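You operate a simulated robot arm through the tools that you are given. There is no shell and no other tool.

You are at the controls of a simulated two-armed robot. One attempt, no reset.

## Task
Fetch the black roller from the top of the purple chest and set it on the shelf of the measuring bench. Then stack the teal cube that says "263" from the middle shelf of the archive rack on top of the teal cube that says "C2". Then press the down arrow key two times. Then open the wooden table drawer. Do these in the order given.

It is judged by the outcome, as a careful person would: the job done as asked, and still so three seconds after it is handed in. It fails if anything else is knocked over, pushed out of place, dropped, spilled or broken.

## Robot
Two 6-joint arms with two-finger grippers on one trunk, on a base that moves. Base frame: it is fixed to the floor where the robot stands at the start and does not move with it; the origin is under the middle of the robot, x ahead of it, y to its left, z up. Lengths are in mm, angles in degrees, forces in N, time in s.
The left shoulder is at the start at [70, 176, 1351], the right one opposite. With the tool pointing down near the work surface each hand reaches from about 440 to 760 mm from the robot's upright axis, wherever it stands, measured 20 degrees to its own side. Places, roughly: black roller [750, 250, 750]; down arrow key [-3600, 2800, 800]; shelf of the measuring bench [-2200, -1300, 300]; teal cube [750, -750, 1000]; wooden table drawer [300, 900, 800]. Payload 2.45 kg a hand.
The TCP of each hand is the grasp point between the finger pads, 26 mm short of the fingertips. In the tool frame z runs along the fingers and y along their closing line. The gripper opens to 96 mm; its body begins 69 mm behind the TCP.
Orientation is told as [roll, pitch, yaw] about the base's x, y, z axes, in that order, counted from this pose: with the fingers straight down and closing along the base's y, the tool's x points along the base's -x, its y along +y and its z along -z.

## Interface
- The arms move only by the tool arm_command. It takes "left_motion", "right_motion" or both (then of equal length, played together; a hand with none holds still); each is a list that holds one entry, the list of rows, each a list of 7 numbers: the shift along the tool's x, y, z in mm, then the turn, a rotation vector about the tool's x, y, z in degrees, then the closure, from 0 (fully open) to 1 (shut). In form: [[[x, y, z, wx, wy, wz, fingers], ...]]. A call has 1 to 20 rows; each row is the pose to reach, as a shift and turn from the pose commanded when the call began, along the tool's axes at that moment. Rows are played at 5 a second. More than 50 mm and 8.6 degrees between two rows, or a gripper value outside its range, and nothing of the call is played. Where a pose cannot be reached the arm comes as near as it can. A force on the tool above 40 N (or 10 N above the force at the start of the call, whichever is more), or a blocked arm, ends the call early, and 0.2 s more pass. Each finger travels about 169.8 mm/s and halts on what it meets, pressing with about 23 N; the grip force reading is that of the motor and also rises with nothing between the fingers. The clock runs only during rows and for 0.2 s after the last one: add rows that repeat a pose to give the fingers time. It gives the time, the measured TCP pose, the force on the tool (base axes), the opening and the grip force at its end, in the units of the frame above (readings bear some noise), with the torque about the TCP (base axes, N m) and any sound that the robot's microphone picked up.
- Cameras (640 x 400 px; columns grow to the right, rows downward): "scene" is now at [104.7, 14.4, 1644.9]; the picture's right is [0.22, -0.98, -0.00], its down [-0.90, -0.20, -0.39] and it looks along [0.38, 0.09, -0.92] (base axes); focal length 214 px, centre (320, 200). "left" rides on the left gripper at [81, -3, -98] in its tool frame; the picture's right is [0.04, 1.00, 0.00], its down [-0.73, 0.03, -0.68] and it looks along [-0.68, 0.03, 0.73] (tool axes); focal length 256 px, centre (320, 200). "right" rides on the right gripper at [81, 3, -98] in its tool frame; the picture's right is [-0.04, 1.00, 0.00], its down [-0.73, -0.03, -0.68] and it looks along [-0.68, -0.03, 0.73] (tool axes); focal length 256 px, centre (320, 200). There is no depth. A picture from a camera that has moved, and an enlarged one, comes with that camera's place and axes in the base frame and with its lens. The place of the scene camera against the robot may be out by one fixed shift of up to 18 mm in any direction.
- camera(camera): a new picture of that camera. No time passes.
- move_column(by): slides the trunk up (or, below 0, down) by that many mm; the arms and the scene camera ride with it, the base frame stays. It gives what a move gives, with no picture.
- drive_base(legs): drives the robot by 1 to 6 legs, each [ahead, left, turn to the left] in mm, mm and degrees, along the robot's own axes; the way and the turn of a leg run together, so that a leg with both is an arc; at most 1500 mm and 180 degrees a leg. The arms and the cameras ride along, it lands a little off, and it stops where it bumps. It gives what a move gives.
- head_to(pan, tilt): turns the head with the scene camera to pan (to the left, within 86 degrees either way) and tilt (down, from -29 to 69), counted from straight ahead of the robot. It gives what a move gives.
- enlarge(camera, box): a new picture of the part [left, top, right, bottom] of that camera's present view, enlarged. No time passes.
- job_done(): hands the job in; it is judged then, once.

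Places have to be worked out from the pictures, the camera data and where the tool is seen. Open the grippers and draw the arms clear of the work before you hand the job in, unless the task says otherwise.

The tools are called as name(argument=value, ...) on one line, values as JSON. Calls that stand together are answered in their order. arm_command: Moves the arms, as the interface text tells. Its arguments: {"type":"object","properties":{"left_motion":{"type":"array","items":{"type":"array","items":{"type":"array","items":{"type":"number"}}}},"right_motion":{"type":"array","items":{"type":"array","items":{"type":"array","items":{"type":"number"}}}}},"required":[]} The other tools are called the same way: move_column (by) moves the trunk up or down; drive_base (legs) drives the base; head_to (pan, tilt) turns the head that bears the scene camera; camera (camera) takes a picture; enlarge (camera, box) takes an enlarged picture of a part of a camera's view; job_done () hands the job in.

At the start:

```text
t: 0.0
left_ee_pos: [645.4, 17.2, 998.8]
left_tool_rot: [-0.1, 0.1, 0.0]
left_force: [-0.1, 0.4, -0.8]
left_torque: [0.03, 0.01, -0.02]
left_opening: 95.9
left_gripper_force: 0.1
right_ee_pos: [337.7, -440.0, 998.9]
right_tool_rot: [0.1, 0.0, 0.1]
right_force: [-0.6, -0.1, -0.4]
right_torque: [0.01, 0.01, 0.0]
right_opening: 96.2
right_gripper_force: 0.1
trunk travel left (down, up): [-836.0, 4.0]
robot x, y, heading: [-1.5, -1.6, 0.3]
head pan, tilt (commanded): [12.6, 66.9]
```

scene: 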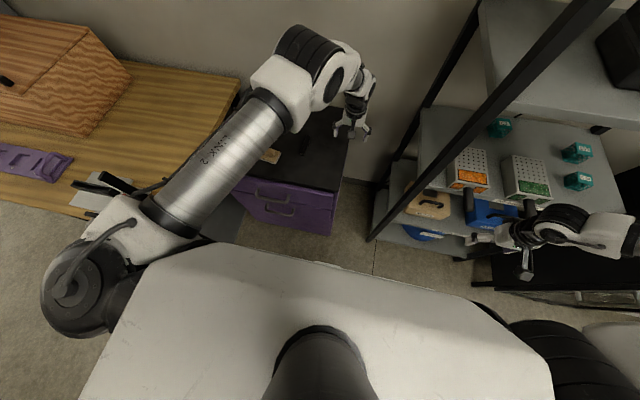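
right: 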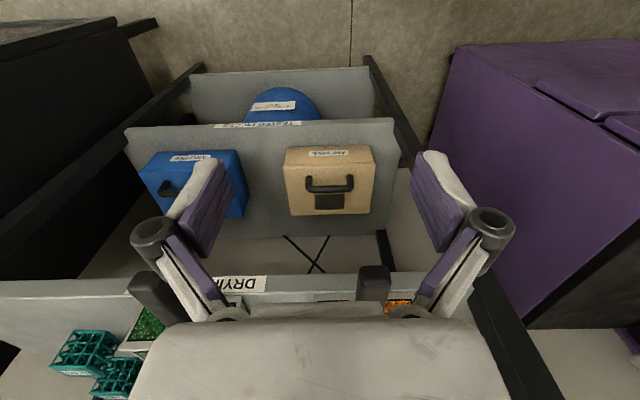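
left: 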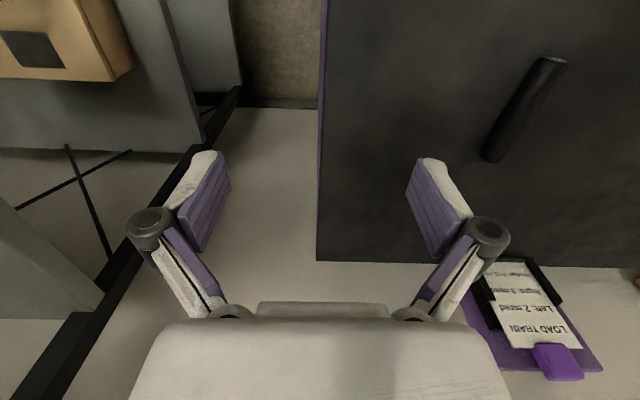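

I start by looking at the chest top and surroundings with the scene camera before moving anything.

enlarge(camera="scene", box=[220, 60, 400, 240])

enlarge(camera="left", box=[300, 0, 640, 400])

enlarge(camera="scene", box=[360, 60, 640, 300])

```text
2.22 times, centred on (310, 150) of scene
camera zoom: at [104.7, 14.4, 1644.9], right [0.22, -0.98, 0.0], down [-0.9, -0.2, -0.39], along [0.38, 0.09, -0.92], focal length 477 px, centre (342, 311)
```

zoom: 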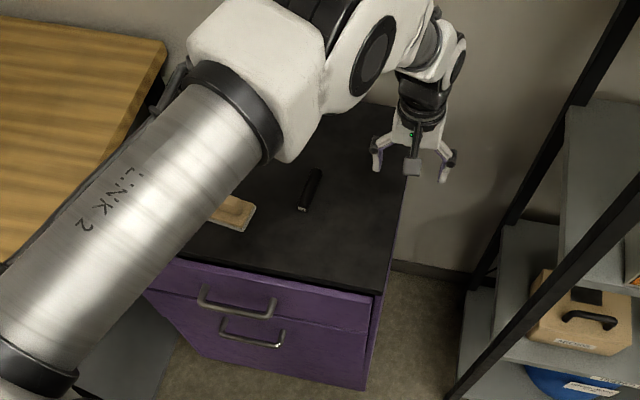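

```text
1.00 times, centred on (470, 200) of left (not enlarged: the box is as wide or as high as the picture)
camera zoom: at [563.7, 15.4, 1098.5], right [-0.04, 1.0, 0.0], down [0.74, 0.03, 0.68], along [0.68, 0.03, -0.74], focal length 256 px, centre (170, 200)
```

zoom: 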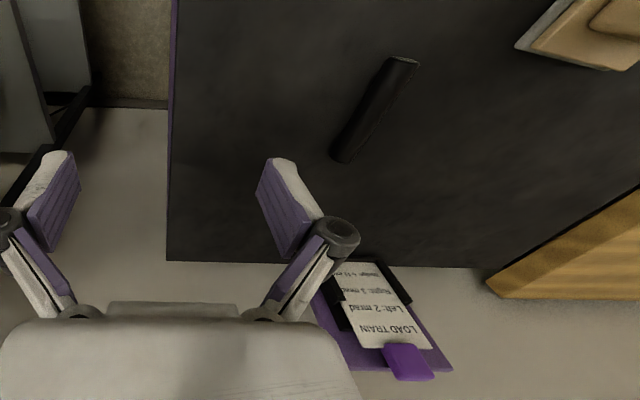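

```text
1.67 times, centred on (500, 180) of scene
camera zoom: at [104.7, 14.4, 1644.9], right [0.22, -0.98, 0.0], down [-0.9, -0.2, -0.39], along [0.38, 0.09, -0.92], focal length 358 px, centre (20, 233)
```

zoom: 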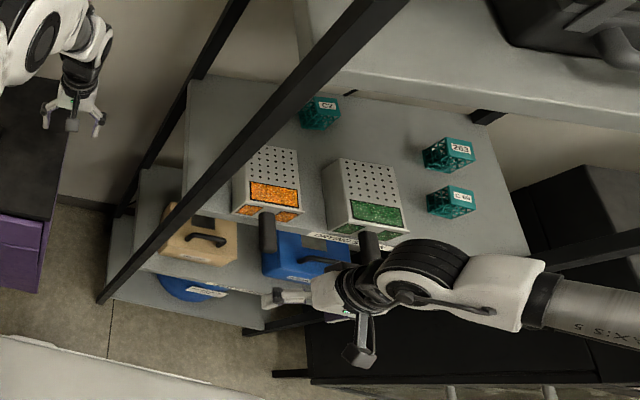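

From the left and scene views I judge the roller to be near [660, 206, 870], lying about along x, so the fingers (closing along y) already straddle it correctly. I move the left hand level above it and look again.

arm_command(left_motion=[[[-3, 40, 0, 0, 0, 0, 0], [-6, 80, 0, 0, 0, 0, 0], [-9, 120, 0, 0, 0, 0, 0], [-12, 155, 0, 0, 0, 0, 0], [-15, 188, 0, 0, 0, 0, 0], [-15, 188, 0, 0, 0, 0, 0]]])

camera(camera="left")

camera(camera="scene")

```text
t: 1.4
left_ee_pos: [661.4, 205.3, 1000.3]
left_tool_rot: [-0.1, 0.1, -0.1]
left_force: [-0.3, -0.1, -0.1]
left_torque: [0.04, -0.05, 0.02]
left_opening: 96.0
left_gripper_force: 0.1
right_ee_pos: [338.4, -440.4, 999.4]
right_tool_rot: [0.1, 0.0, 0.1]
right_force: [-0.1, -0.2, 0.0]
right_torque: [0.02, 0.01, -0.02]
right_opening: 96.0
right_gripper_force: 0.1
trunk travel left (down, up): [-836.0, 4.0]
robot x, y, heading: [0.9, 0.5, 0.1]
head pan, tilt (commanded): [12.6, 66.9]
```

```text
taken
camera left: at [579.3, 202.0, 1098.5], right [-0.04, 1.0, 0.0], down [0.74, 0.03, 0.68], along [0.68, 0.03, -0.74], focal length 256 px, centre (320, 200)
```

left: 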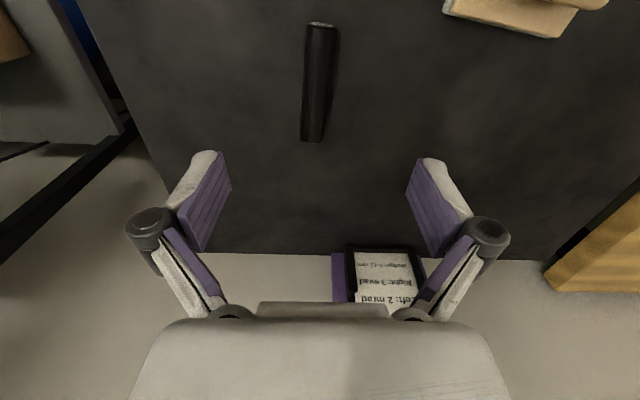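

```text
taken
camera scene: at [104.6, 13.4, 1644.9], right [0.22, -0.98, 0.0], down [-0.9, -0.2, -0.39], along [0.38, 0.09, -0.92], focal length 214 px, centre (320, 200)
```

scene: 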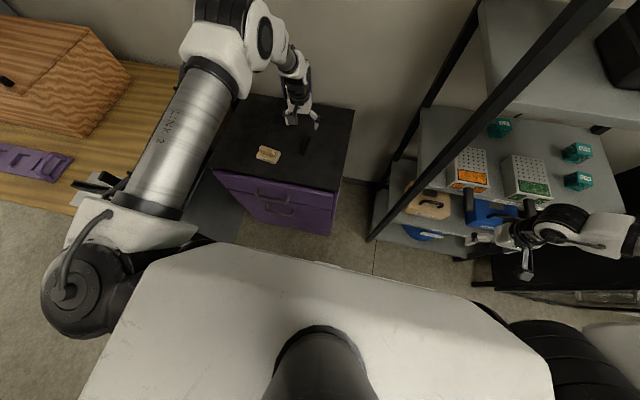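

Two left views triangulate the roller's ends at about [612, 205, 873] and [704, 200, 873], with a diameter of about 23 mm. I lower the left hand to 40 mm above it with a 3 degree yaw correction and look again.

arm_command(left_motion=[[[1, -1, 25, 0, 0, 1.5, 0], [2, -2, 50, 0, 0, 3, 0], [3, -2.5, 70, 0, 0, 3, 0], [3, -2.5, 85, 0, 0, 3, 0], [3, -2.5, 85, 0, 0, 3, 0]]])

camera(camera="left")

```text
t: 2.6
left_ee_pos: [657.3, 203.1, 913.2]
left_tool_rot: [0.0, 0.1, -3.0]
left_force: [0.9, 0.2, 0.6]
left_torque: [0.0, -0.04, 0.03]
left_opening: 96.0
left_gripper_force: 0.1
right_ee_pos: [337.6, -439.9, 999.4]
right_tool_rot: [0.1, 0.0, 0.1]
right_force: [-0.4, -0.1, 0.5]
right_torque: [-0.01, 0.0, -0.03]
right_opening: 95.9
right_gripper_force: 0.1
trunk travel left (down, up): [-836.0, 4.0]
robot x, y, heading: [1.5, -0.8, -0.2]
head pan, tilt (commanded): [12.6, 66.9]
```

```text
taken
camera left: at [575.7, 204.4, 1012.8], right [0.01, 1.0, 0.0], down [0.74, -0.01, 0.68], along [0.68, -0.01, -0.74], focal length 256 px, centre (320, 200)
```

left: 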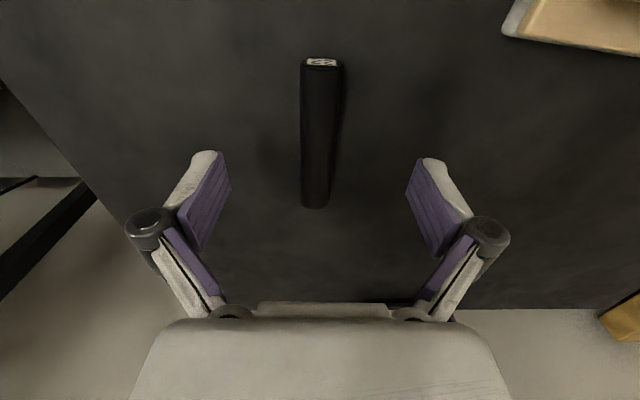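

The roller lies centred between the pads. I lower to TCP z≈891 (fingertips ~865, just above the chest top) and read the force.

arm_command(left_motion=[[[-1, -1, 10, 0, 0, 1, 0], [-2, -2, 17, 0, 0, 1, 0], [-2, -2, 22, 0, 0, 1, 0], [-2, -2, 22, 0, 0, 1, 0]]])

camera(camera="left")

```text
t: 3.6
left_ee_pos: [660.4, 201.7, 891.9]
left_tool_rot: [-0.1, 0.1, -3.9]
left_force: [-0.1, 0.6, -0.4]
left_torque: [0.01, 0.02, -0.04]
left_opening: 96.0
left_gripper_force: 0.0
right_ee_pos: [338.5, -438.7, 999.0]
right_tool_rot: [0.2, 0.2, 0.1]
right_force: [0.2, -0.1, 0.2]
right_torque: [-0.03, 0.02, 0.01]
right_opening: 96.1
right_gripper_force: 0.1
trunk travel left (down, up): [-836.0, 4.0]
robot x, y, heading: [-2.9, -2.1, -0.2]
head pan, tilt (commanded): [12.6, 66.9]
```

```text
taken
camera left: at [577.6, 204.0, 991.1], right [0.03, 1.0, 0.0], down [0.74, -0.02, 0.68], along [0.68, -0.02, -0.74], focal length 256 px, centre (320, 200)
```

left: 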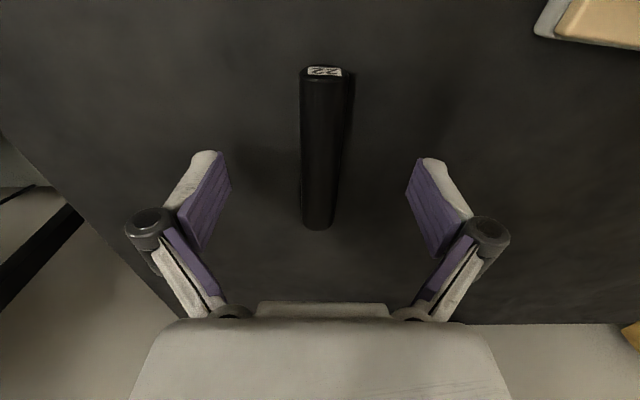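

Force is nil, so the tips are still free. I go 3 mm lower and then close on the roller, watching the force.

arm_command(left_motion=[[[0, 0, 2, 0, 0, 0, 0], [0, 0, 3, 0, 0, 0, 0], [0, 0, 3, 0, 0, 0, 0]]])

```text
t: 4.4
left_ee_pos: [658.5, 201.5, 888.2]
left_tool_rot: [-0.1, 0.1, -4.0]
left_force: [-0.6, 0.4, 0.0]
left_torque: [0.01, -0.02, 0.0]
left_opening: 95.8
left_gripper_force: 0.0
right_ee_pos: [337.2, -439.6, 999.5]
right_tool_rot: [0.3, 0.0, 0.2]
right_force: [0.6, 0.1, 0.0]
right_torque: [-0.03, -0.03, 0.0]
right_opening: 95.9
right_gripper_force: 0.1
trunk travel left (down, up): [-836.0, 4.0]
robot x, y, heading: [-1.5, 0.7, -0.2]
head pan, tilt (commanded): [12.6, 66.9]
```

Still free at tips ~862. I close the left gripper on the roller.

arm_command(left_motion=[[[0, 0, 0, 0, 0, 0, 0.4], [0, 0, 0, 0, 0, 0, 0.65], [0, 0, 0, 0, 0, 0, 0.9], [0, 0, 0, 0, 0, 0, 1], [0, 0, 0, 0, 0, 0, 1]]])

camera(camera="left")

```text
t: 5.6
left_ee_pos: [659.0, 200.3, 889.7]
left_tool_rot: [-0.1, 0.2, -4.0]
left_force: [-0.6, -4.8, 4.6]
left_torque: [-0.34, 0.38, 0.38]
left_opening: 19.2
left_gripper_force: 23.2
right_ee_pos: [337.6, -439.9, 998.8]
right_tool_rot: [0.2, -0.1, 0.0]
right_force: [-0.4, 0.2, 1.2]
right_torque: [0.01, 0.01, 0.0]
right_opening: 96.3
right_gripper_force: 0.0
trunk travel left (down, up): [-836.0, 4.0]
robot x, y, heading: [1.0, 1.3, 0.1]
head pan, tilt (commanded): [12.6, 66.9]
```

```text
taken
camera left: at [577.1, 203.8, 988.3], right [0.03, 1.0, 0.0], down [0.74, -0.02, 0.68], along [0.68, -0.02, -0.74], focal length 256 px, centre (320, 200)
```

left: 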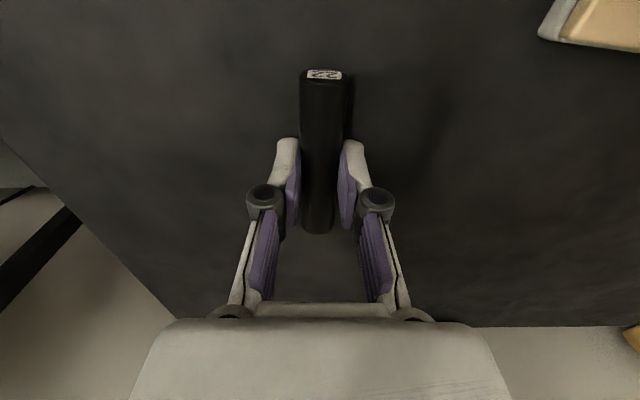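

The gripper holds something 19 mm wide at 23 N. I lift 60 mm and check the roller comes along.

arm_command(left_motion=[[[0, 0, -5, 0, 0, 0, 1], [0, 0, -15, 0, 0, 0, 1], [0, 0, -35, 0, 0, 0, 1], [0, 0, -60, 0, 0, 0, 1], [0, 0, -60, 0, 0, 0, 1]]])

camera(camera="left")

```text
t: 6.8
left_ee_pos: [660.6, 201.7, 948.6]
left_tool_rot: [-0.2, 0.2, -4.0]
left_force: [-0.6, 0.2, -3.3]
left_torque: [-0.03, 0.0, -0.02]
left_opening: 20.8
left_gripper_force: 23.3
right_ee_pos: [337.6, -438.8, 999.5]
right_tool_rot: [0.2, 0.2, 0.1]
right_force: [0.6, 0.6, -0.1]
right_torque: [-0.02, 0.0, 0.0]
right_opening: 96.0
right_gripper_force: 0.0
trunk travel left (down, up): [-836.0, 4.0]
robot x, y, heading: [-1.8, -2.3, 0.1]
head pan, tilt (commanded): [12.6, 66.9]
```

```text
taken
camera left: at [578.5, 204.4, 1047.6], right [0.03, 1.0, 0.0], down [0.74, -0.02, 0.68], along [0.68, -0.02, -0.74], focal length 256 px, centre (320, 200)
```

left: 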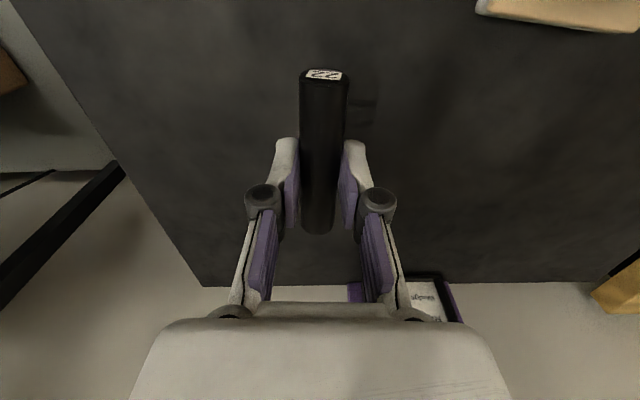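

The roller is held (about 3 N of weight). Before driving, I raise the hand a bit more and look around with the head to find the free floor and the measuring bench.

arm_command(left_motion=[[[0, 0, -30, 0, 0, 0, 1], [0, 0, -60, 0, 0, 0, 1], [30, 0, -90, 0, 0, 0, 1], [70, 0, -110, 0, 0, 0, 1], [110, 0, -120, 0, 0, 0, 1], [150, 0, -120, 0, 0, 0, 1]]])

head_to(pan=-80, tilt=30)

camera(camera="scene")

head_to(pan=80, tilt=30)

camera(camera="scene")

head_to(pan=0, tilt=30)

camera(camera="scene")

```text
t: 8.2
left_ee_pos: [508.9, 212.1, 1069.9]
left_tool_rot: [-0.1, 0.1, -4.0]
left_force: [-0.5, 0.4, -2.1]
left_torque: [0.01, -0.03, 0.0]
left_opening: 20.4
left_gripper_force: 22.7
right_ee_pos: [337.9, -439.6, 999.6]
right_tool_rot: [0.1, 0.0, 0.2]
right_force: [0.0, 0.7, 0.0]
right_torque: [0.06, -0.01, 0.02]
right_opening: 96.1
right_gripper_force: 0.0
trunk travel left (down, up): [-836.0, 4.0]
robot x, y, heading: [-0.2, 5.1, 0.1]
head pan, tilt (commanded): [12.6, 66.9]
```

```text
t: 9.9
left_ee_pos: [512.0, 213.2, 1068.9]
left_tool_rot: [-0.2, 0.0, -3.9]
left_force: [0.3, -0.2, -3.2]
left_torque: [0.04, -0.03, -0.01]
left_opening: 20.7
left_gripper_force: 23.2
right_ee_pos: [338.6, -438.9, 1001.0]
right_tool_rot: [0.1, 0.1, 0.2]
right_force: [0.2, 0.9, 0.4]
right_torque: [0.03, 0.0, 0.02]
right_opening: 95.9
right_gripper_force: 0.0
trunk travel left (down, up): [-836.0, 4.0]
robot x, y, heading: [-0.1, 0.4, 0.2]
head pan, tilt (commanded): [-80.0, 30.0]
```

```text
taken
camera scene: at [63.9, -87.2, 1694.4], right [-0.98, -0.17, 0.0], down [-0.09, 0.49, -0.87], along [0.15, -0.85, -0.5], focal length 214 px, centre (320, 200)
```

scene: 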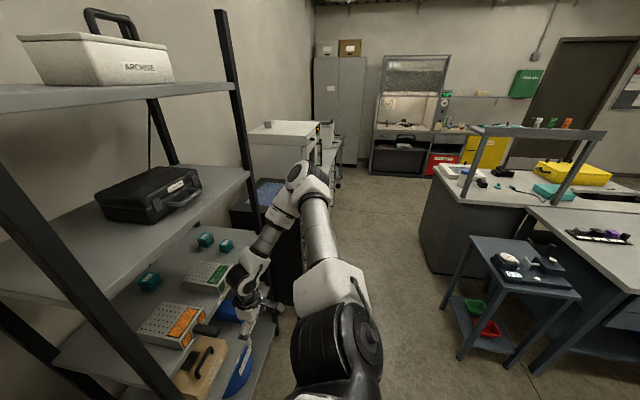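

```text
t: 12.3
left_ee_pos: [512.3, 213.3, 1070.1]
left_tool_rot: [-0.1, 0.2, -4.0]
left_force: [-0.1, 0.3, -3.4]
left_torque: [-0.01, 0.0, -0.01]
left_opening: 20.5
left_gripper_force: 23.3
right_ee_pos: [338.5, -438.9, 1001.0]
right_tool_rot: [0.2, 0.1, 0.1]
right_force: [-0.9, -0.8, -0.3]
right_torque: [0.03, 0.01, 0.02]
right_opening: 96.0
right_gripper_force: 0.0
trunk travel left (down, up): [-836.0, 4.0]
robot x, y, heading: [2.3, -0.6, -0.1]
head pan, tilt (commanded): [80.0, 30.0]
```

```text
taken
camera scene: at [63.9, 91.0, 1694.4], right [0.98, -0.17, 0.0], down [-0.09, -0.49, -0.87], along [0.15, 0.85, -0.5], focal length 214 px, centre (320, 200)
```

scene: 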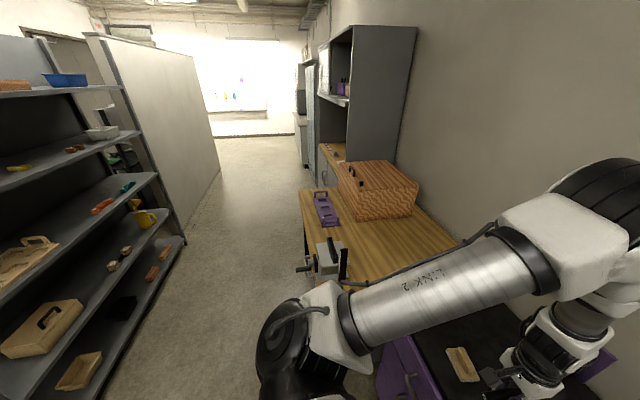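

```text
t: 13.9
left_ee_pos: [511.7, 213.2, 1069.8]
left_tool_rot: [-0.2, 0.1, -4.0]
left_force: [-0.1, 0.2, -1.8]
left_torque: [-0.02, 0.0, -0.02]
left_opening: 21.0
left_gripper_force: 23.2
right_ee_pos: [337.4, -439.4, 1000.0]
right_tool_rot: [0.1, 0.2, 0.1]
right_force: [-0.5, -0.4, 0.3]
right_torque: [0.0, 0.01, 0.03]
right_opening: 95.7
right_gripper_force: 0.1
trunk travel left (down, up): [-836.0, 4.0]
robot x, y, heading: [2.5, 4.3, -0.1]
head pan, tilt (commanded): [0.0, 30.0]
```

```text
taken
camera scene: at [138.6, 2.0, 1694.4], right [0.0, -1.0, 0.0], down [-0.5, 0.0, -0.87], along [0.87, 0.0, -0.5], focal length 214 px, centre (320, 200)
```

scene: 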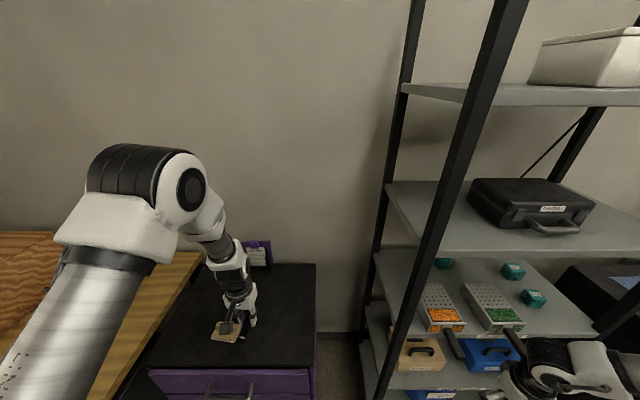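

The rack's front-left post appears to stand near [520, -270], so I must not swing the arms past it here. I turn the base just 22 degrees right and look back over the right side to check the floor behind the robot.

drive_base(legs=[[0, 0, -22]])

head_to(pan=-86, tilt=35)

camera(camera="scene")

```text
t: 15.4
left_ee_pos: [552.9, 5.9, 1068.4]
left_tool_rot: [-0.3, 0.0, -26.1]
left_force: [0.2, 0.1, -2.5]
left_torque: [0.01, 0.02, 0.03]
left_opening: 20.9
left_gripper_force: 23.1
right_ee_pos: [148.5, -533.8, 999.6]
right_tool_rot: [0.0, 0.0, -22.0]
right_force: [0.1, 0.5, -0.3]
right_torque: [0.01, 0.02, 0.02]
right_opening: 95.9
right_gripper_force: 0.0
trunk travel left (down, up): [-836.0, 4.0]
robot x, y, heading: [3.9, 4.9, -22.0]
head pan, tilt (commanded): [0.0, 30.0]
```

```text
t: 17.0
left_ee_pos: [553.9, 5.5, 1070.0]
left_tool_rot: [-0.3, 0.1, -26.1]
left_force: [0.5, -0.7, -2.8]
left_torque: [-0.02, 0.03, 0.01]
left_opening: 20.4
left_gripper_force: 23.1
right_ee_pos: [148.6, -534.0, 998.4]
right_tool_rot: [0.1, 0.0, -22.0]
right_force: [-0.4, -0.3, -0.3]
right_torque: [-0.03, -0.01, 0.0]
right_opening: 96.3
right_gripper_force: 0.0
trunk travel left (down, up): [-836.0, 4.0]
robot x, y, heading: [2.2, -1.3, -22.2]
head pan, tilt (commanded): [-85.9, 35.0]
```

```text
taken
camera scene: at [17.4, -100.8, 1686.6], right [-0.95, 0.31, 0.0], down [0.18, 0.55, -0.82], along [-0.25, -0.78, -0.57], focal length 214 px, centre (320, 200)
```

scene: 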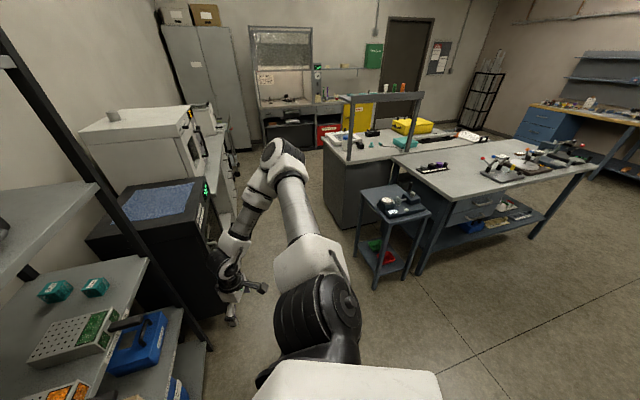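

The floor behind is open, and the measuring bench is the long grey table with a lower shelf. I enlarge it to see what is on the shelf.

enlarge(camera="scene", box=[340, 120, 620, 300])

enlarge(camera="scene", box=[420, 180, 560, 270])

```text
2.22 times, centred on (480, 210) of scene
camera zoom: at [17.4, -100.8, 1686.6], right [-0.95, 0.31, 0.0], down [0.18, 0.55, -0.82], along [-0.25, -0.78, -0.57], focal length 477 px, centre (-36, 178)
```

zoom: 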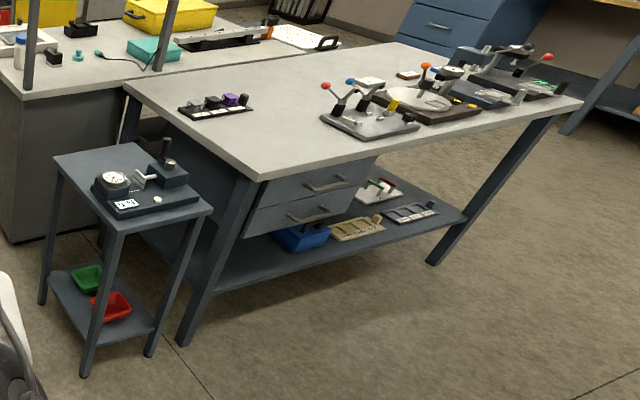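

```text
4.44 times, centred on (490, 225) of scene
camera zoom: at [17.4, -100.8, 1686.6], right [-0.95, 0.31, 0.0], down [0.18, 0.55, -0.82], along [-0.25, -0.78, -0.57], focal length 953 px, centre (-436, 89)
```

zoom: 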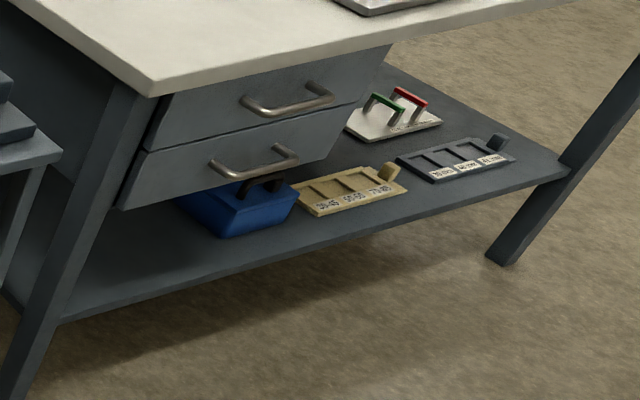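

The shelf (top z≈300, front edge y≈-970) holds a blue tote, two trays and a white plate; there is a free strip along its front. I back away from the rack and chest and turn to face the bench direction.

drive_base(legs=[[-420, 0, 0], [0, 0, -68]])

head_to(pan=-60, tilt=30)

camera(camera="scene")

enlarge(camera="left", box=[240, 50, 400, 250])

```text
t: 22.6
left_ee_pos: [-178.8, -354.1, 1069.4]
left_tool_rot: [-0.2, 0.0, -94.3]
left_force: [0.3, 0.5, -2.4]
left_torque: [-0.02, -0.03, -0.01]
left_opening: 20.7
left_gripper_force: 22.6
right_ee_pos: [-829.8, -177.2, 999.4]
right_tool_rot: [0.0, 0.1, -90.3]
right_force: [-0.4, -0.5, 0.3]
right_torque: [0.03, -0.01, -0.03]
right_opening: 96.1
right_gripper_force: 0.0
trunk travel left (down, up): [-836.0, 4.0]
robot x, y, heading: [-392.6, 159.9, -90.5]
head pan, tilt (commanded): [-85.9, 35.0]
```

```text
t: 23.5
left_ee_pos: [-178.8, -354.0, 1069.6]
left_tool_rot: [-0.1, 0.1, -94.4]
left_force: [-0.5, 0.6, -3.3]
left_torque: [-0.01, 0.01, -0.01]
left_opening: 20.7
left_gripper_force: 23.3
right_ee_pos: [-830.0, -177.4, 999.5]
right_tool_rot: [0.1, 0.1, -90.3]
right_force: [1.1, 0.0, 0.3]
right_torque: [-0.04, -0.03, 0.05]
right_opening: 96.2
right_gripper_force: 0.1
trunk travel left (down, up): [-836.0, 4.0]
robot x, y, heading: [-387.7, 157.6, -90.2]
head pan, tilt (commanded): [-60.0, 30.0]
```

```text
taken
camera scene: at [-470.1, 64.5, 1694.4], right [-0.49, 0.87, 0.0], down [0.43, 0.25, -0.87], along [-0.75, -0.43, -0.5], focal length 214 px, centre (320, 200)
```

scene: 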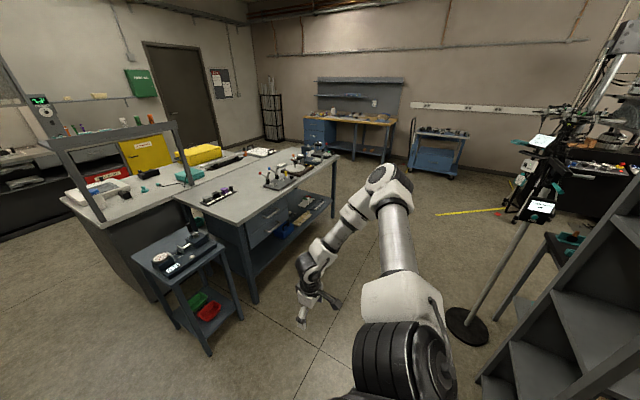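

```text
2.00 times, centred on (320, 150) of left
camera zoom: at [-176.0, -272.9, 1168.5], right [1.0, -0.04, 0.0], down [-0.02, -0.74, 0.68], along [-0.03, -0.68, -0.74], focal length 512 px, centre (320, 300)
```

zoom: 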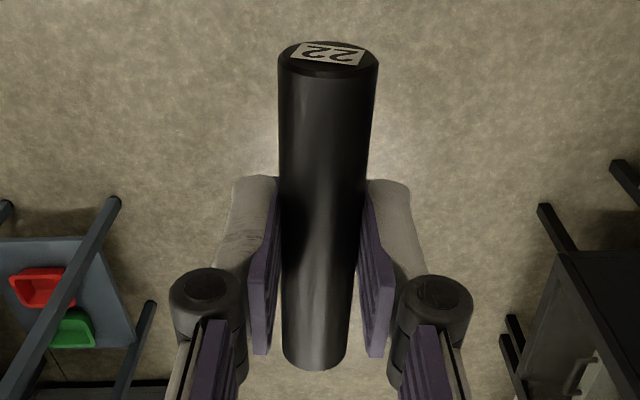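

The roller is a smooth cylinder, so I'll want a careful placement. I drive ahead 300 mm and strafe right 1500 mm to stand in front of the bench, well clear of it and of the stand behind.

drive_base(legs=[[290, 0, 0], [0, -1450, 0]])

head_to(pan=0, tilt=40)

camera(camera="scene")

```text
t: 32.3
left_ee_pos: [-1631.9, -634.1, 1070.3]
left_tool_rot: [-0.2, 0.0, -94.7]
left_force: [-0.1, -0.2, -3.4]
left_torque: [0.02, -0.01, 0.0]
left_opening: 21.0
left_gripper_force: 23.3
right_ee_pos: [-2282.5, -452.1, 1000.3]
right_tool_rot: [0.1, 0.1, -90.5]
right_force: [-0.6, 1.5, -0.5]
right_torque: [0.01, -0.01, 0.03]
right_opening: 95.9
right_gripper_force: 0.0
trunk travel left (down, up): [-836.0, 4.0]
robot x, y, heading: [-1842.5, -118.8, -90.7]
head pan, tilt (commanded): [-60.0, 30.0]
```

```text
t: 33.6
left_ee_pos: [-1633.8, -633.6, 1068.9]
left_tool_rot: [-0.1, 0.1, -94.7]
left_force: [0.8, -0.2, -2.9]
left_torque: [0.01, 0.01, -0.02]
left_opening: 20.9
left_gripper_force: 22.9
right_ee_pos: [-2282.9, -452.8, 999.6]
right_tool_rot: [0.1, 0.1, -90.6]
right_force: [0.0, -0.1, -0.3]
right_torque: [-0.03, 0.0, -0.03]
right_opening: 95.9
right_gripper_force: 0.0
trunk travel left (down, up): [-836.0, 4.0]
robot x, y, heading: [-1839.2, -118.9, -90.8]
head pan, tilt (commanded): [0.0, 40.0]
```

```text
taken
camera scene: at [-1844.3, -253.8, 1679.1], right [-1.0, 0.01, 0.0], down [0.01, 0.64, -0.77], along [-0.01, -0.77, -0.64], focal length 214 px, centre (320, 200)
```

scene: 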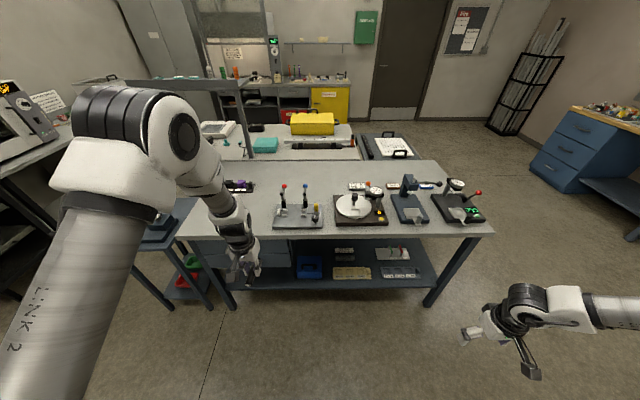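

I lower the trunk by 500 mm so that the camera and hands come level with the bench, then view the shelf.

move_column(by=-500)

camera(camera="scene")

enlarge(camera="scene", box=[220, 200, 460, 360])

```text
refused: -500 is not a number from -400 to 400
```

```text
taken
camera scene: at [-1844.3, -253.8, 1679.1], right [-1.0, 0.01, 0.0], down [0.01, 0.64, -0.77], along [-0.01, -0.77, -0.64], focal length 214 px, centre (320, 200)
```

scene: 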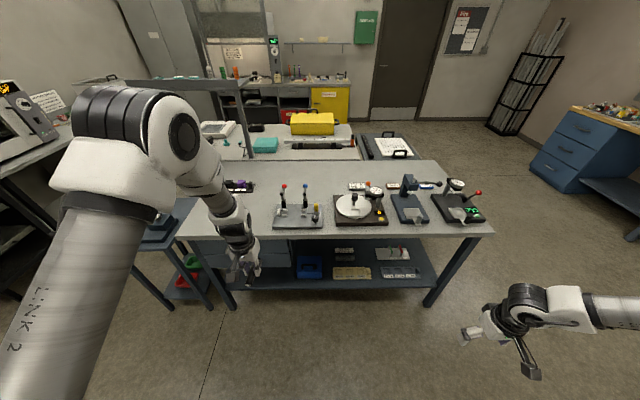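

```text
2.50 times, centred on (340, 280) of scene
camera zoom: at [-1844.3, -253.8, 1679.1], right [-1.0, 0.01, 0.0], down [0.01, 0.64, -0.77], along [-0.01, -0.77, -0.64], focal length 536 px, centre (270, 0)
```

zoom: 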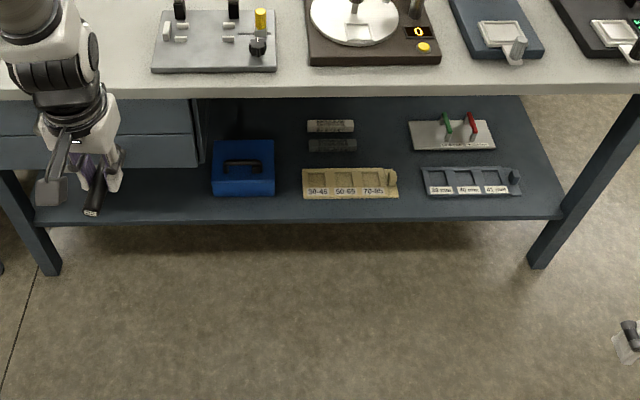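

The limit is 400 mm per call. I lower 400 mm and look again.

move_column(by=-400)

camera(camera="scene")

enlarge(camera="scene", box=[200, 120, 480, 320])

```text
t: 37.4
left_ee_pos: [-1632.8, -633.3, 669.4]
left_tool_rot: [-0.2, 0.1, -94.7]
left_force: [0.2, -0.7, -3.0]
left_torque: [-0.01, 0.0, -0.02]
left_opening: 20.7
left_gripper_force: 23.7
right_ee_pos: [-2283.2, -452.2, 599.6]
right_tool_rot: [0.2, 0.0, -90.6]
right_force: [-0.3, 0.2, 0.7]
right_torque: [0.02, -0.02, 0.04]
right_opening: 96.1
right_gripper_force: 0.1
trunk travel left (down, up): [-436.0, 404.0]
robot x, y, heading: [-1841.4, -116.1, -90.6]
head pan, tilt (commanded): [0.0, 40.0]
```

```text
taken
camera scene: at [-1844.1, -253.5, 1279.1], right [-1.0, 0.01, 0.0], down [0.01, 0.64, -0.77], along [-0.01, -0.77, -0.64], focal length 214 px, centre (320, 200)
```

scene: 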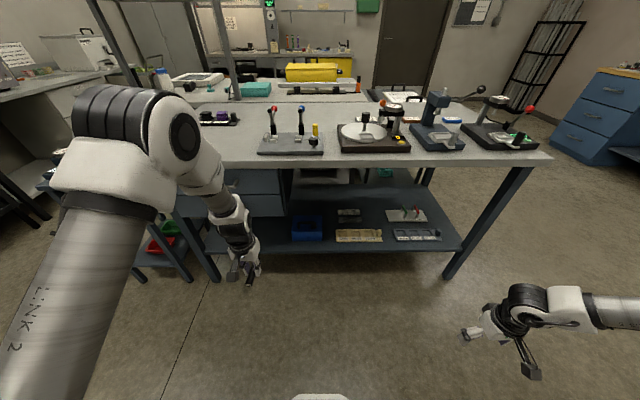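

```text
2.00 times, centred on (340, 220) of scene
camera zoom: at [-1844.1, -253.5, 1279.1], right [-1.0, 0.01, 0.0], down [0.01, 0.64, -0.77], along [-0.01, -0.77, -0.64], focal length 429 px, centre (280, 160)
```

zoom: 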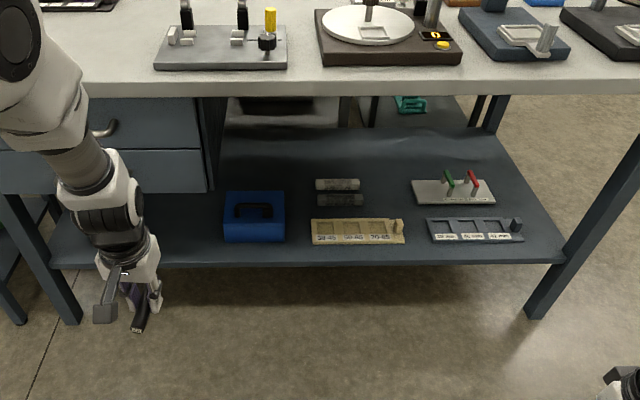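

The gap between the beige tray and the dark tray (x≈-2256, trays' fronts at y≈-1050, shelf edge y≈-977) suits a roller laid square to the edge, so it cannot roll off. I strafe right 620 mm to line the left hand up with it, then lower the trunk further.

drive_base(legs=[[0, -620, 0.6]])

move_column(by=-250)

camera(camera="scene")

camera(camera="left")

```text
t: 40.9
left_ee_pos: [-2246.7, -627.3, 670.2]
left_tool_rot: [-0.1, 0.1, -94.2]
left_force: [-0.3, 0.0, -3.3]
left_torque: [0.0, -0.03, 0.01]
left_opening: 20.7
left_gripper_force: 23.0
right_ee_pos: [-2898.0, -451.3, 599.0]
right_tool_rot: [0.1, 0.0, -90.2]
right_force: [-0.9, -0.4, 0.3]
right_torque: [0.01, 0.0, -0.01]
right_opening: 96.3
right_gripper_force: 0.1
trunk travel left (down, up): [-436.0, 404.0]
robot x, y, heading: [-2459.0, -114.6, -90.5]
head pan, tilt (commanded): [0.0, 40.0]
```

```text
t: 43.5
left_ee_pos: [-2246.0, -627.4, 419.8]
left_tool_rot: [-0.2, 0.1, -94.2]
left_force: [-0.5, -0.3, -2.7]
left_torque: [-0.02, 0.01, 0.0]
left_opening: 20.9
left_gripper_force: 23.0
right_ee_pos: [-2898.2, -451.5, 350.9]
right_tool_rot: [0.1, 0.1, -90.2]
right_force: [-0.2, -0.3, 0.6]
right_torque: [-0.01, -0.02, 0.01]
right_opening: 96.2
right_gripper_force: 0.0
trunk travel left (down, up): [-186.0, 654.0]
robot x, y, heading: [-2455.5, -115.6, -90.1]
head pan, tilt (commanded): [0.0, 40.0]
```

```text
taken
camera scene: at [-2460.0, -248.6, 1029.1], right [-1.0, 0.0, 0.0], down [0.0, 0.64, -0.77], along [0.0, -0.77, -0.64], focal length 214 px, centre (320, 200)
```

scene: 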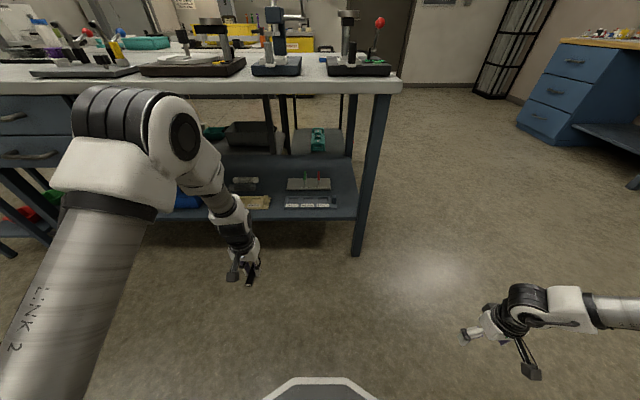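

```text
taken
camera left: at [-2243.4, -545.2, 518.5], right [1.0, -0.03, 0.0], down [-0.02, -0.74, 0.68], along [-0.02, -0.68, -0.74], focal length 256 px, centre (320, 200)
```

left: 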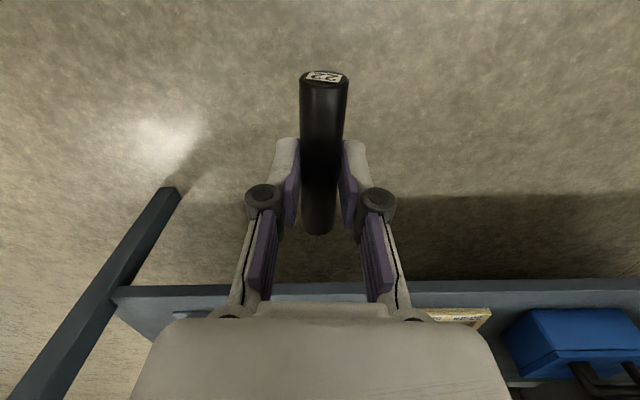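

I enlarge the shelf region to refine the gap position between the trays.

enlarge(camera="scene", box=[200, 140, 380, 260])

enlarge(camera="left", box=[100, 240, 420, 400])

```text
3.33 times, centred on (290, 200) of scene
camera zoom: at [-2460.0, -248.6, 1029.1], right [-1.0, 0.0, 0.0], down [0.0, 0.64, -0.77], along [0.0, -0.77, -0.64], focal length 715 px, centre (420, 200)
```

zoom: 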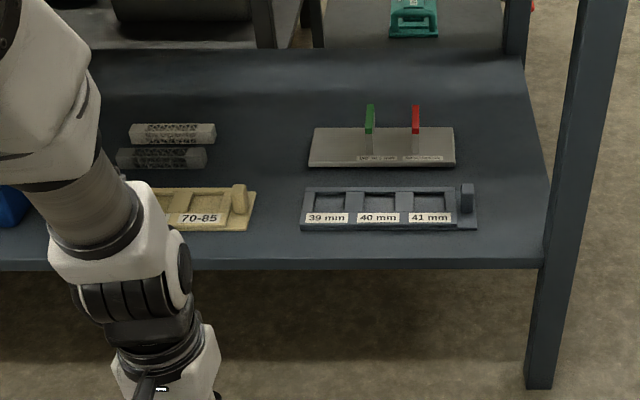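

```text
2.00 times, centred on (260, 320) of left
camera zoom: at [-2243.4, -545.2, 518.5], right [1.0, -0.03, 0.0], down [-0.02, -0.74, 0.68], along [-0.02, -0.68, -0.74], focal length 512 px, centre (440, -40)
```

zoom: 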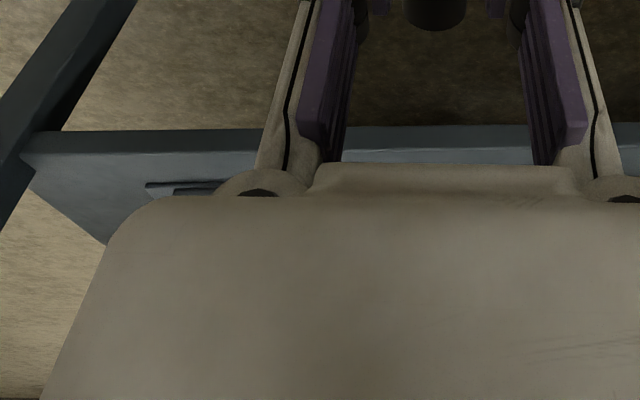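

The gap between the trays is centred at about x=-2247 (74 mm wide), shelf top about z=310. The elbow must stay below the tabletop, so I lower the trunk nearly fully, then raise and stretch the left hand in free space in front of the bench to see the arm's shape.

move_column(by=-180)

arm_command(left_motion=[[[0, 0, -45, 0, 0, 0, 1], [0, 0, -90, 0, 0, 0, 1], [0, 0, -135, 0, 0, 0, 1], [0, 0, -180, 0, 0, 0, 1], [-45, 0, -180, 0, 0, 0, 1], [-90, 0, -180, 0, 0, 0, 1], [-135, 0, -180, 0, 0, 0, 1], [-180, 0, -180, 0, 0, 0, 1], [-180, 0, -180, 0, 0, 0, 1]]])

head_to(pan=35, tilt=30)

camera(camera="scene")

```text
t: 45.5
left_ee_pos: [-2245.3, -627.0, 239.9]
left_tool_rot: [-0.2, 0.0, -94.2]
left_force: [0.0, 0.1, -1.9]
left_torque: [0.01, -0.02, -0.04]
left_opening: 20.7
left_gripper_force: 22.9
right_ee_pos: [-2898.2, -450.4, 170.2]
right_tool_rot: [0.0, 0.1, -90.1]
right_force: [0.0, 1.2, 0.2]
right_torque: [-0.01, 0.0, -0.01]
right_opening: 96.1
right_gripper_force: 0.0
trunk travel left (down, up): [-6.0, 834.0]
robot x, y, heading: [-2462.1, -115.9, -90.1]
head pan, tilt (commanded): [0.0, 40.0]
```

```text
t: 47.5
left_ee_pos: [-2257.4, -806.6, 417.3]
left_tool_rot: [-0.2, 0.2, -94.2]
left_force: [0.5, 0.8, -3.6]
left_torque: [0.04, 0.01, 0.01]
left_opening: 20.7
left_gripper_force: 22.8
right_ee_pos: [-2897.4, -450.8, 169.2]
right_tool_rot: [0.1, 0.1, -90.1]
right_force: [-0.2, 0.2, 0.3]
right_torque: [-0.02, 0.01, -0.02]
right_opening: 96.2
right_gripper_force: 0.1
trunk travel left (down, up): [-6.0, 834.0]
robot x, y, heading: [-2456.3, -111.8, -90.3]
head pan, tilt (commanded): [0.0, 40.0]
```

```text
t: 48.5
left_ee_pos: [-2259.4, -806.7, 417.5]
left_tool_rot: [-0.2, 0.2, -94.2]
left_force: [0.1, 0.2, -2.6]
left_torque: [-0.01, 0.0, -0.02]
left_opening: 20.9
left_gripper_force: 23.4
right_ee_pos: [-2898.1, -451.1, 170.0]
right_tool_rot: [0.1, 0.1, -90.1]
right_force: [0.2, -0.3, -0.7]
right_torque: [0.0, 0.0, 0.0]
right_opening: 96.1
right_gripper_force: 0.0
trunk travel left (down, up): [-6.0, 834.0]
robot x, y, heading: [-2452.8, -119.5, -90.3]
head pan, tilt (commanded): [35.0, 30.0]
```

```text
taken
camera scene: at [-2408.2, -238.1, 864.4], right [-0.82, -0.57, 0.0], down [-0.28, 0.41, -0.87], along [0.49, -0.71, -0.5], focal length 214 px, centre (320, 200)
```

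scene: 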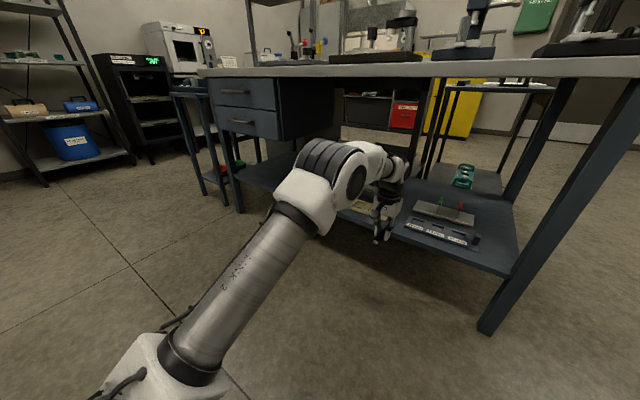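

The arm now stays below the tabletop (elbow top ~750, wrist ~690, tabletop underside ~800). I check the left camera view before driving the hand in over the shelf.

camera(camera="left")

enlarge(camera="scene", box=[280, 120, 540, 300])

```text
taken
camera left: at [-2255.9, -725.2, 516.9], right [1.0, -0.03, 0.0], down [-0.02, -0.74, 0.68], along [-0.02, -0.68, -0.74], focal length 256 px, centre (320, 200)
```

left: 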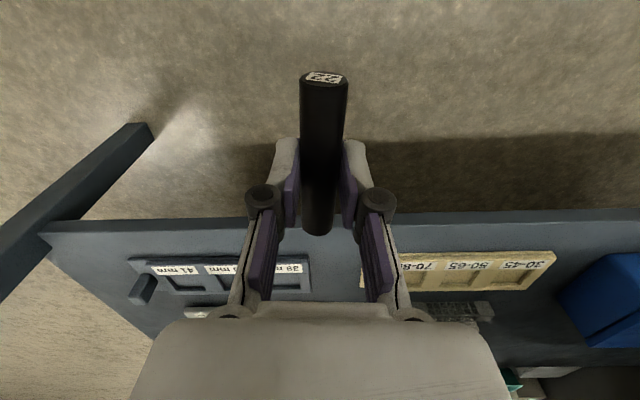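

```text
2.22 times, centred on (410, 210) of scene
camera zoom: at [-2408.2, -238.1, 864.4], right [-0.82, -0.57, 0.0], down [-0.28, 0.41, -0.87], along [0.49, -0.71, -0.5], focal length 477 px, centre (120, 178)
```

zoom: 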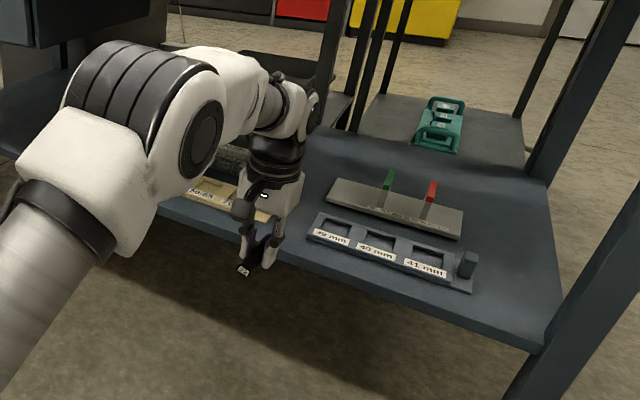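

I enlarge the left view to measure the shelf edge and trays more exactly.

enlarge(camera="left", box=[20, 180, 260, 340])

enlarge(camera="left", box=[340, 180, 580, 340])

```text
2.50 times, centred on (140, 260) of left
camera zoom: at [-2255.9, -725.2, 516.9], right [1.0, -0.03, 0.0], down [-0.02, -0.74, 0.68], along [-0.02, -0.68, -0.74], focal length 640 px, centre (770, 50)
```

zoom: 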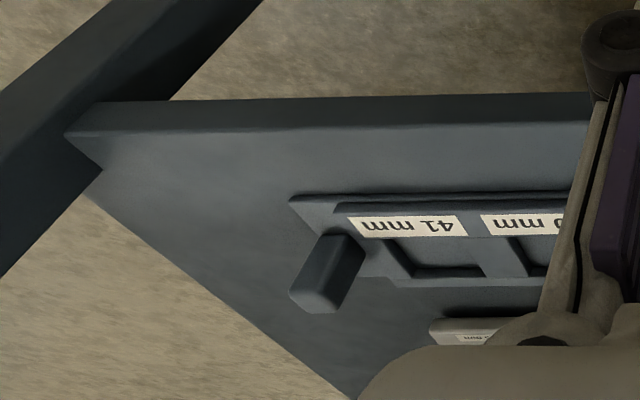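

```text
2.50 times, centred on (460, 260) of left
camera zoom: at [-2255.9, -725.2, 516.9], right [1.0, -0.03, 0.0], down [-0.02, -0.74, 0.68], along [-0.02, -0.68, -0.74], focal length 640 px, centre (-30, 50)
```

zoom: 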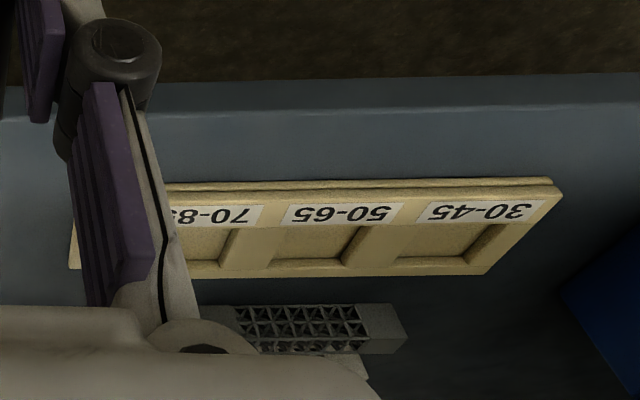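

The trays' gap, in hand-camera terms, runs x≈-2282 to -2191 with tray fronts at y≈-1038 and the shelf edge at y≈-975, shelf top z≈297. I drive ahead 200 mm and 18 mm left so the hand enters above the gap.

drive_base(legs=[[200, 18, 0]])

camera(camera="left")

camera(camera="scene")

```text
t: 50.1
left_ee_pos: [-2239.7, -1008.0, 417.9]
left_tool_rot: [-0.3, 0.2, -94.2]
left_force: [1.3, 0.1, -2.5]
left_torque: [0.02, 0.0, 0.01]
left_opening: 20.8
left_gripper_force: 23.0
right_ee_pos: [-2879.1, -651.8, 169.0]
right_tool_rot: [0.1, 0.1, -90.2]
right_force: [-0.3, -0.2, 1.0]
right_torque: [-0.03, -0.05, 0.0]
right_opening: 96.3
right_gripper_force: 0.0
trunk travel left (down, up): [-6.0, 834.0]
robot x, y, heading: [-2443.0, -316.0, -90.4]
head pan, tilt (commanded): [35.0, 30.0]
```

```text
taken
camera left: at [-2238.7, -926.3, 516.9], right [1.0, -0.03, 0.0], down [-0.02, -0.74, 0.68], along [-0.02, -0.68, -0.74], focal length 256 px, centre (320, 200)
```

left: 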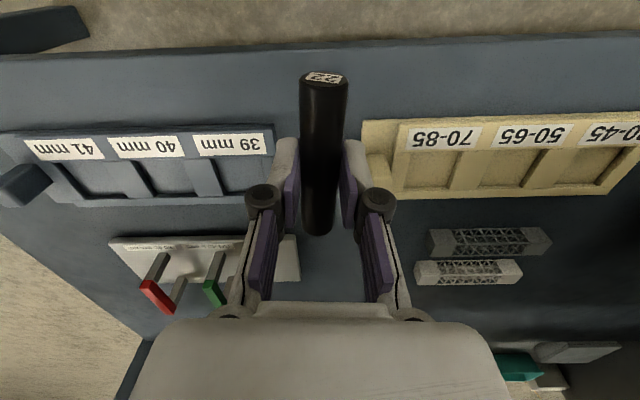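

```text
taken
camera scene: at [-2390.9, -439.1, 864.4], right [-0.82, -0.57, 0.0], down [-0.29, 0.41, -0.87], along [0.49, -0.71, -0.5], focal length 214 px, centre (320, 200)
```

scene: 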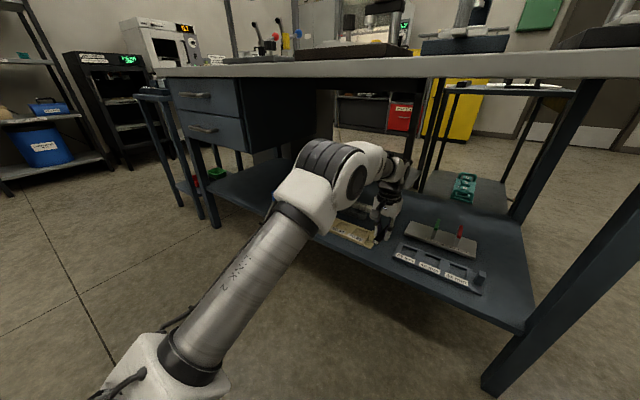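

The hand is over the gap (x -2283 to -2200, tray fronts y≈-1026, edge y≈-977, shelf z≈300). I shift 22 mm deeper, straighten the roller and lower to 30 mm above the shelf.

arm_command(left_motion=[[[-10, 0, 0, 0, 0, -2, 1], [-22, 0, 0, 0, 0, -4, 1], [-22, 0, 25, 0, 0, -4, 1], [-22, 0, 50, 0, 0, -4, 1], [-22, 0, 65, 0, 0, -4, 1], [-22, 0, 65, 0, 0, -4, 1]]])

camera(camera="left")

camera(camera="scene")

```text
t: 51.5
left_ee_pos: [-2243.3, -1029.8, 351.3]
left_tool_rot: [-0.1, 0.2, -90.3]
left_force: [-0.5, -0.3, -3.1]
left_torque: [0.03, -0.03, -0.03]
left_opening: 20.6
left_gripper_force: 23.0
right_ee_pos: [-2880.2, -651.6, 169.5]
right_tool_rot: [0.1, 0.1, -90.2]
right_force: [0.2, -0.5, 0.0]
right_torque: [0.0, 0.01, 0.02]
right_opening: 95.9
right_gripper_force: 0.0
trunk travel left (down, up): [-6.0, 834.0]
robot x, y, heading: [-2436.1, -312.8, -90.4]
head pan, tilt (commanded): [35.0, 30.0]
```

```text
taken
camera left: at [-2246.3, -948.3, 451.0], right [1.0, 0.04, 0.0], down [0.03, -0.74, 0.68], along [0.02, -0.68, -0.74], focal length 256 px, centre (320, 200)
```

left: 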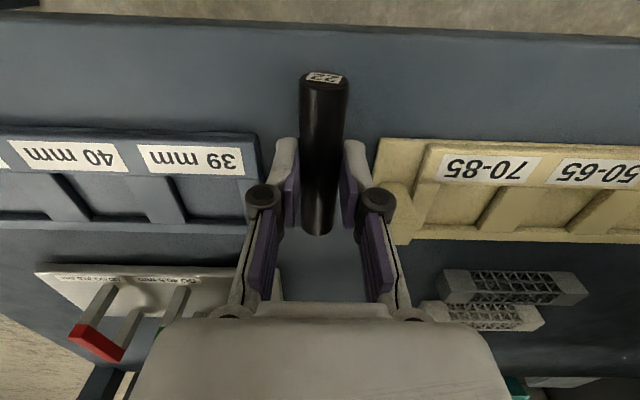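

```text
taken
camera scene: at [-2390.9, -439.2, 864.4], right [-0.82, -0.57, 0.0], down [-0.29, 0.41, -0.87], along [0.49, -0.71, -0.5], focal length 214 px, centre (320, 200)
```

scene: 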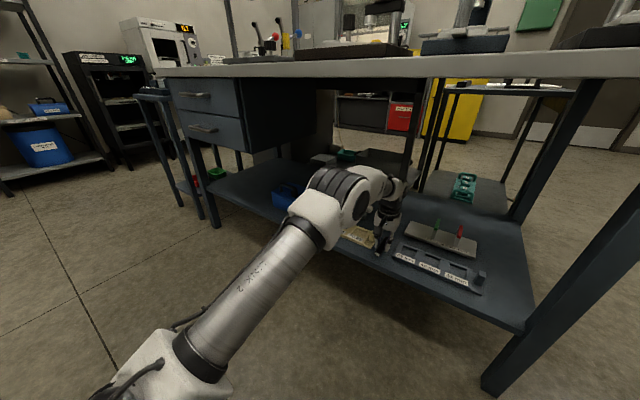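

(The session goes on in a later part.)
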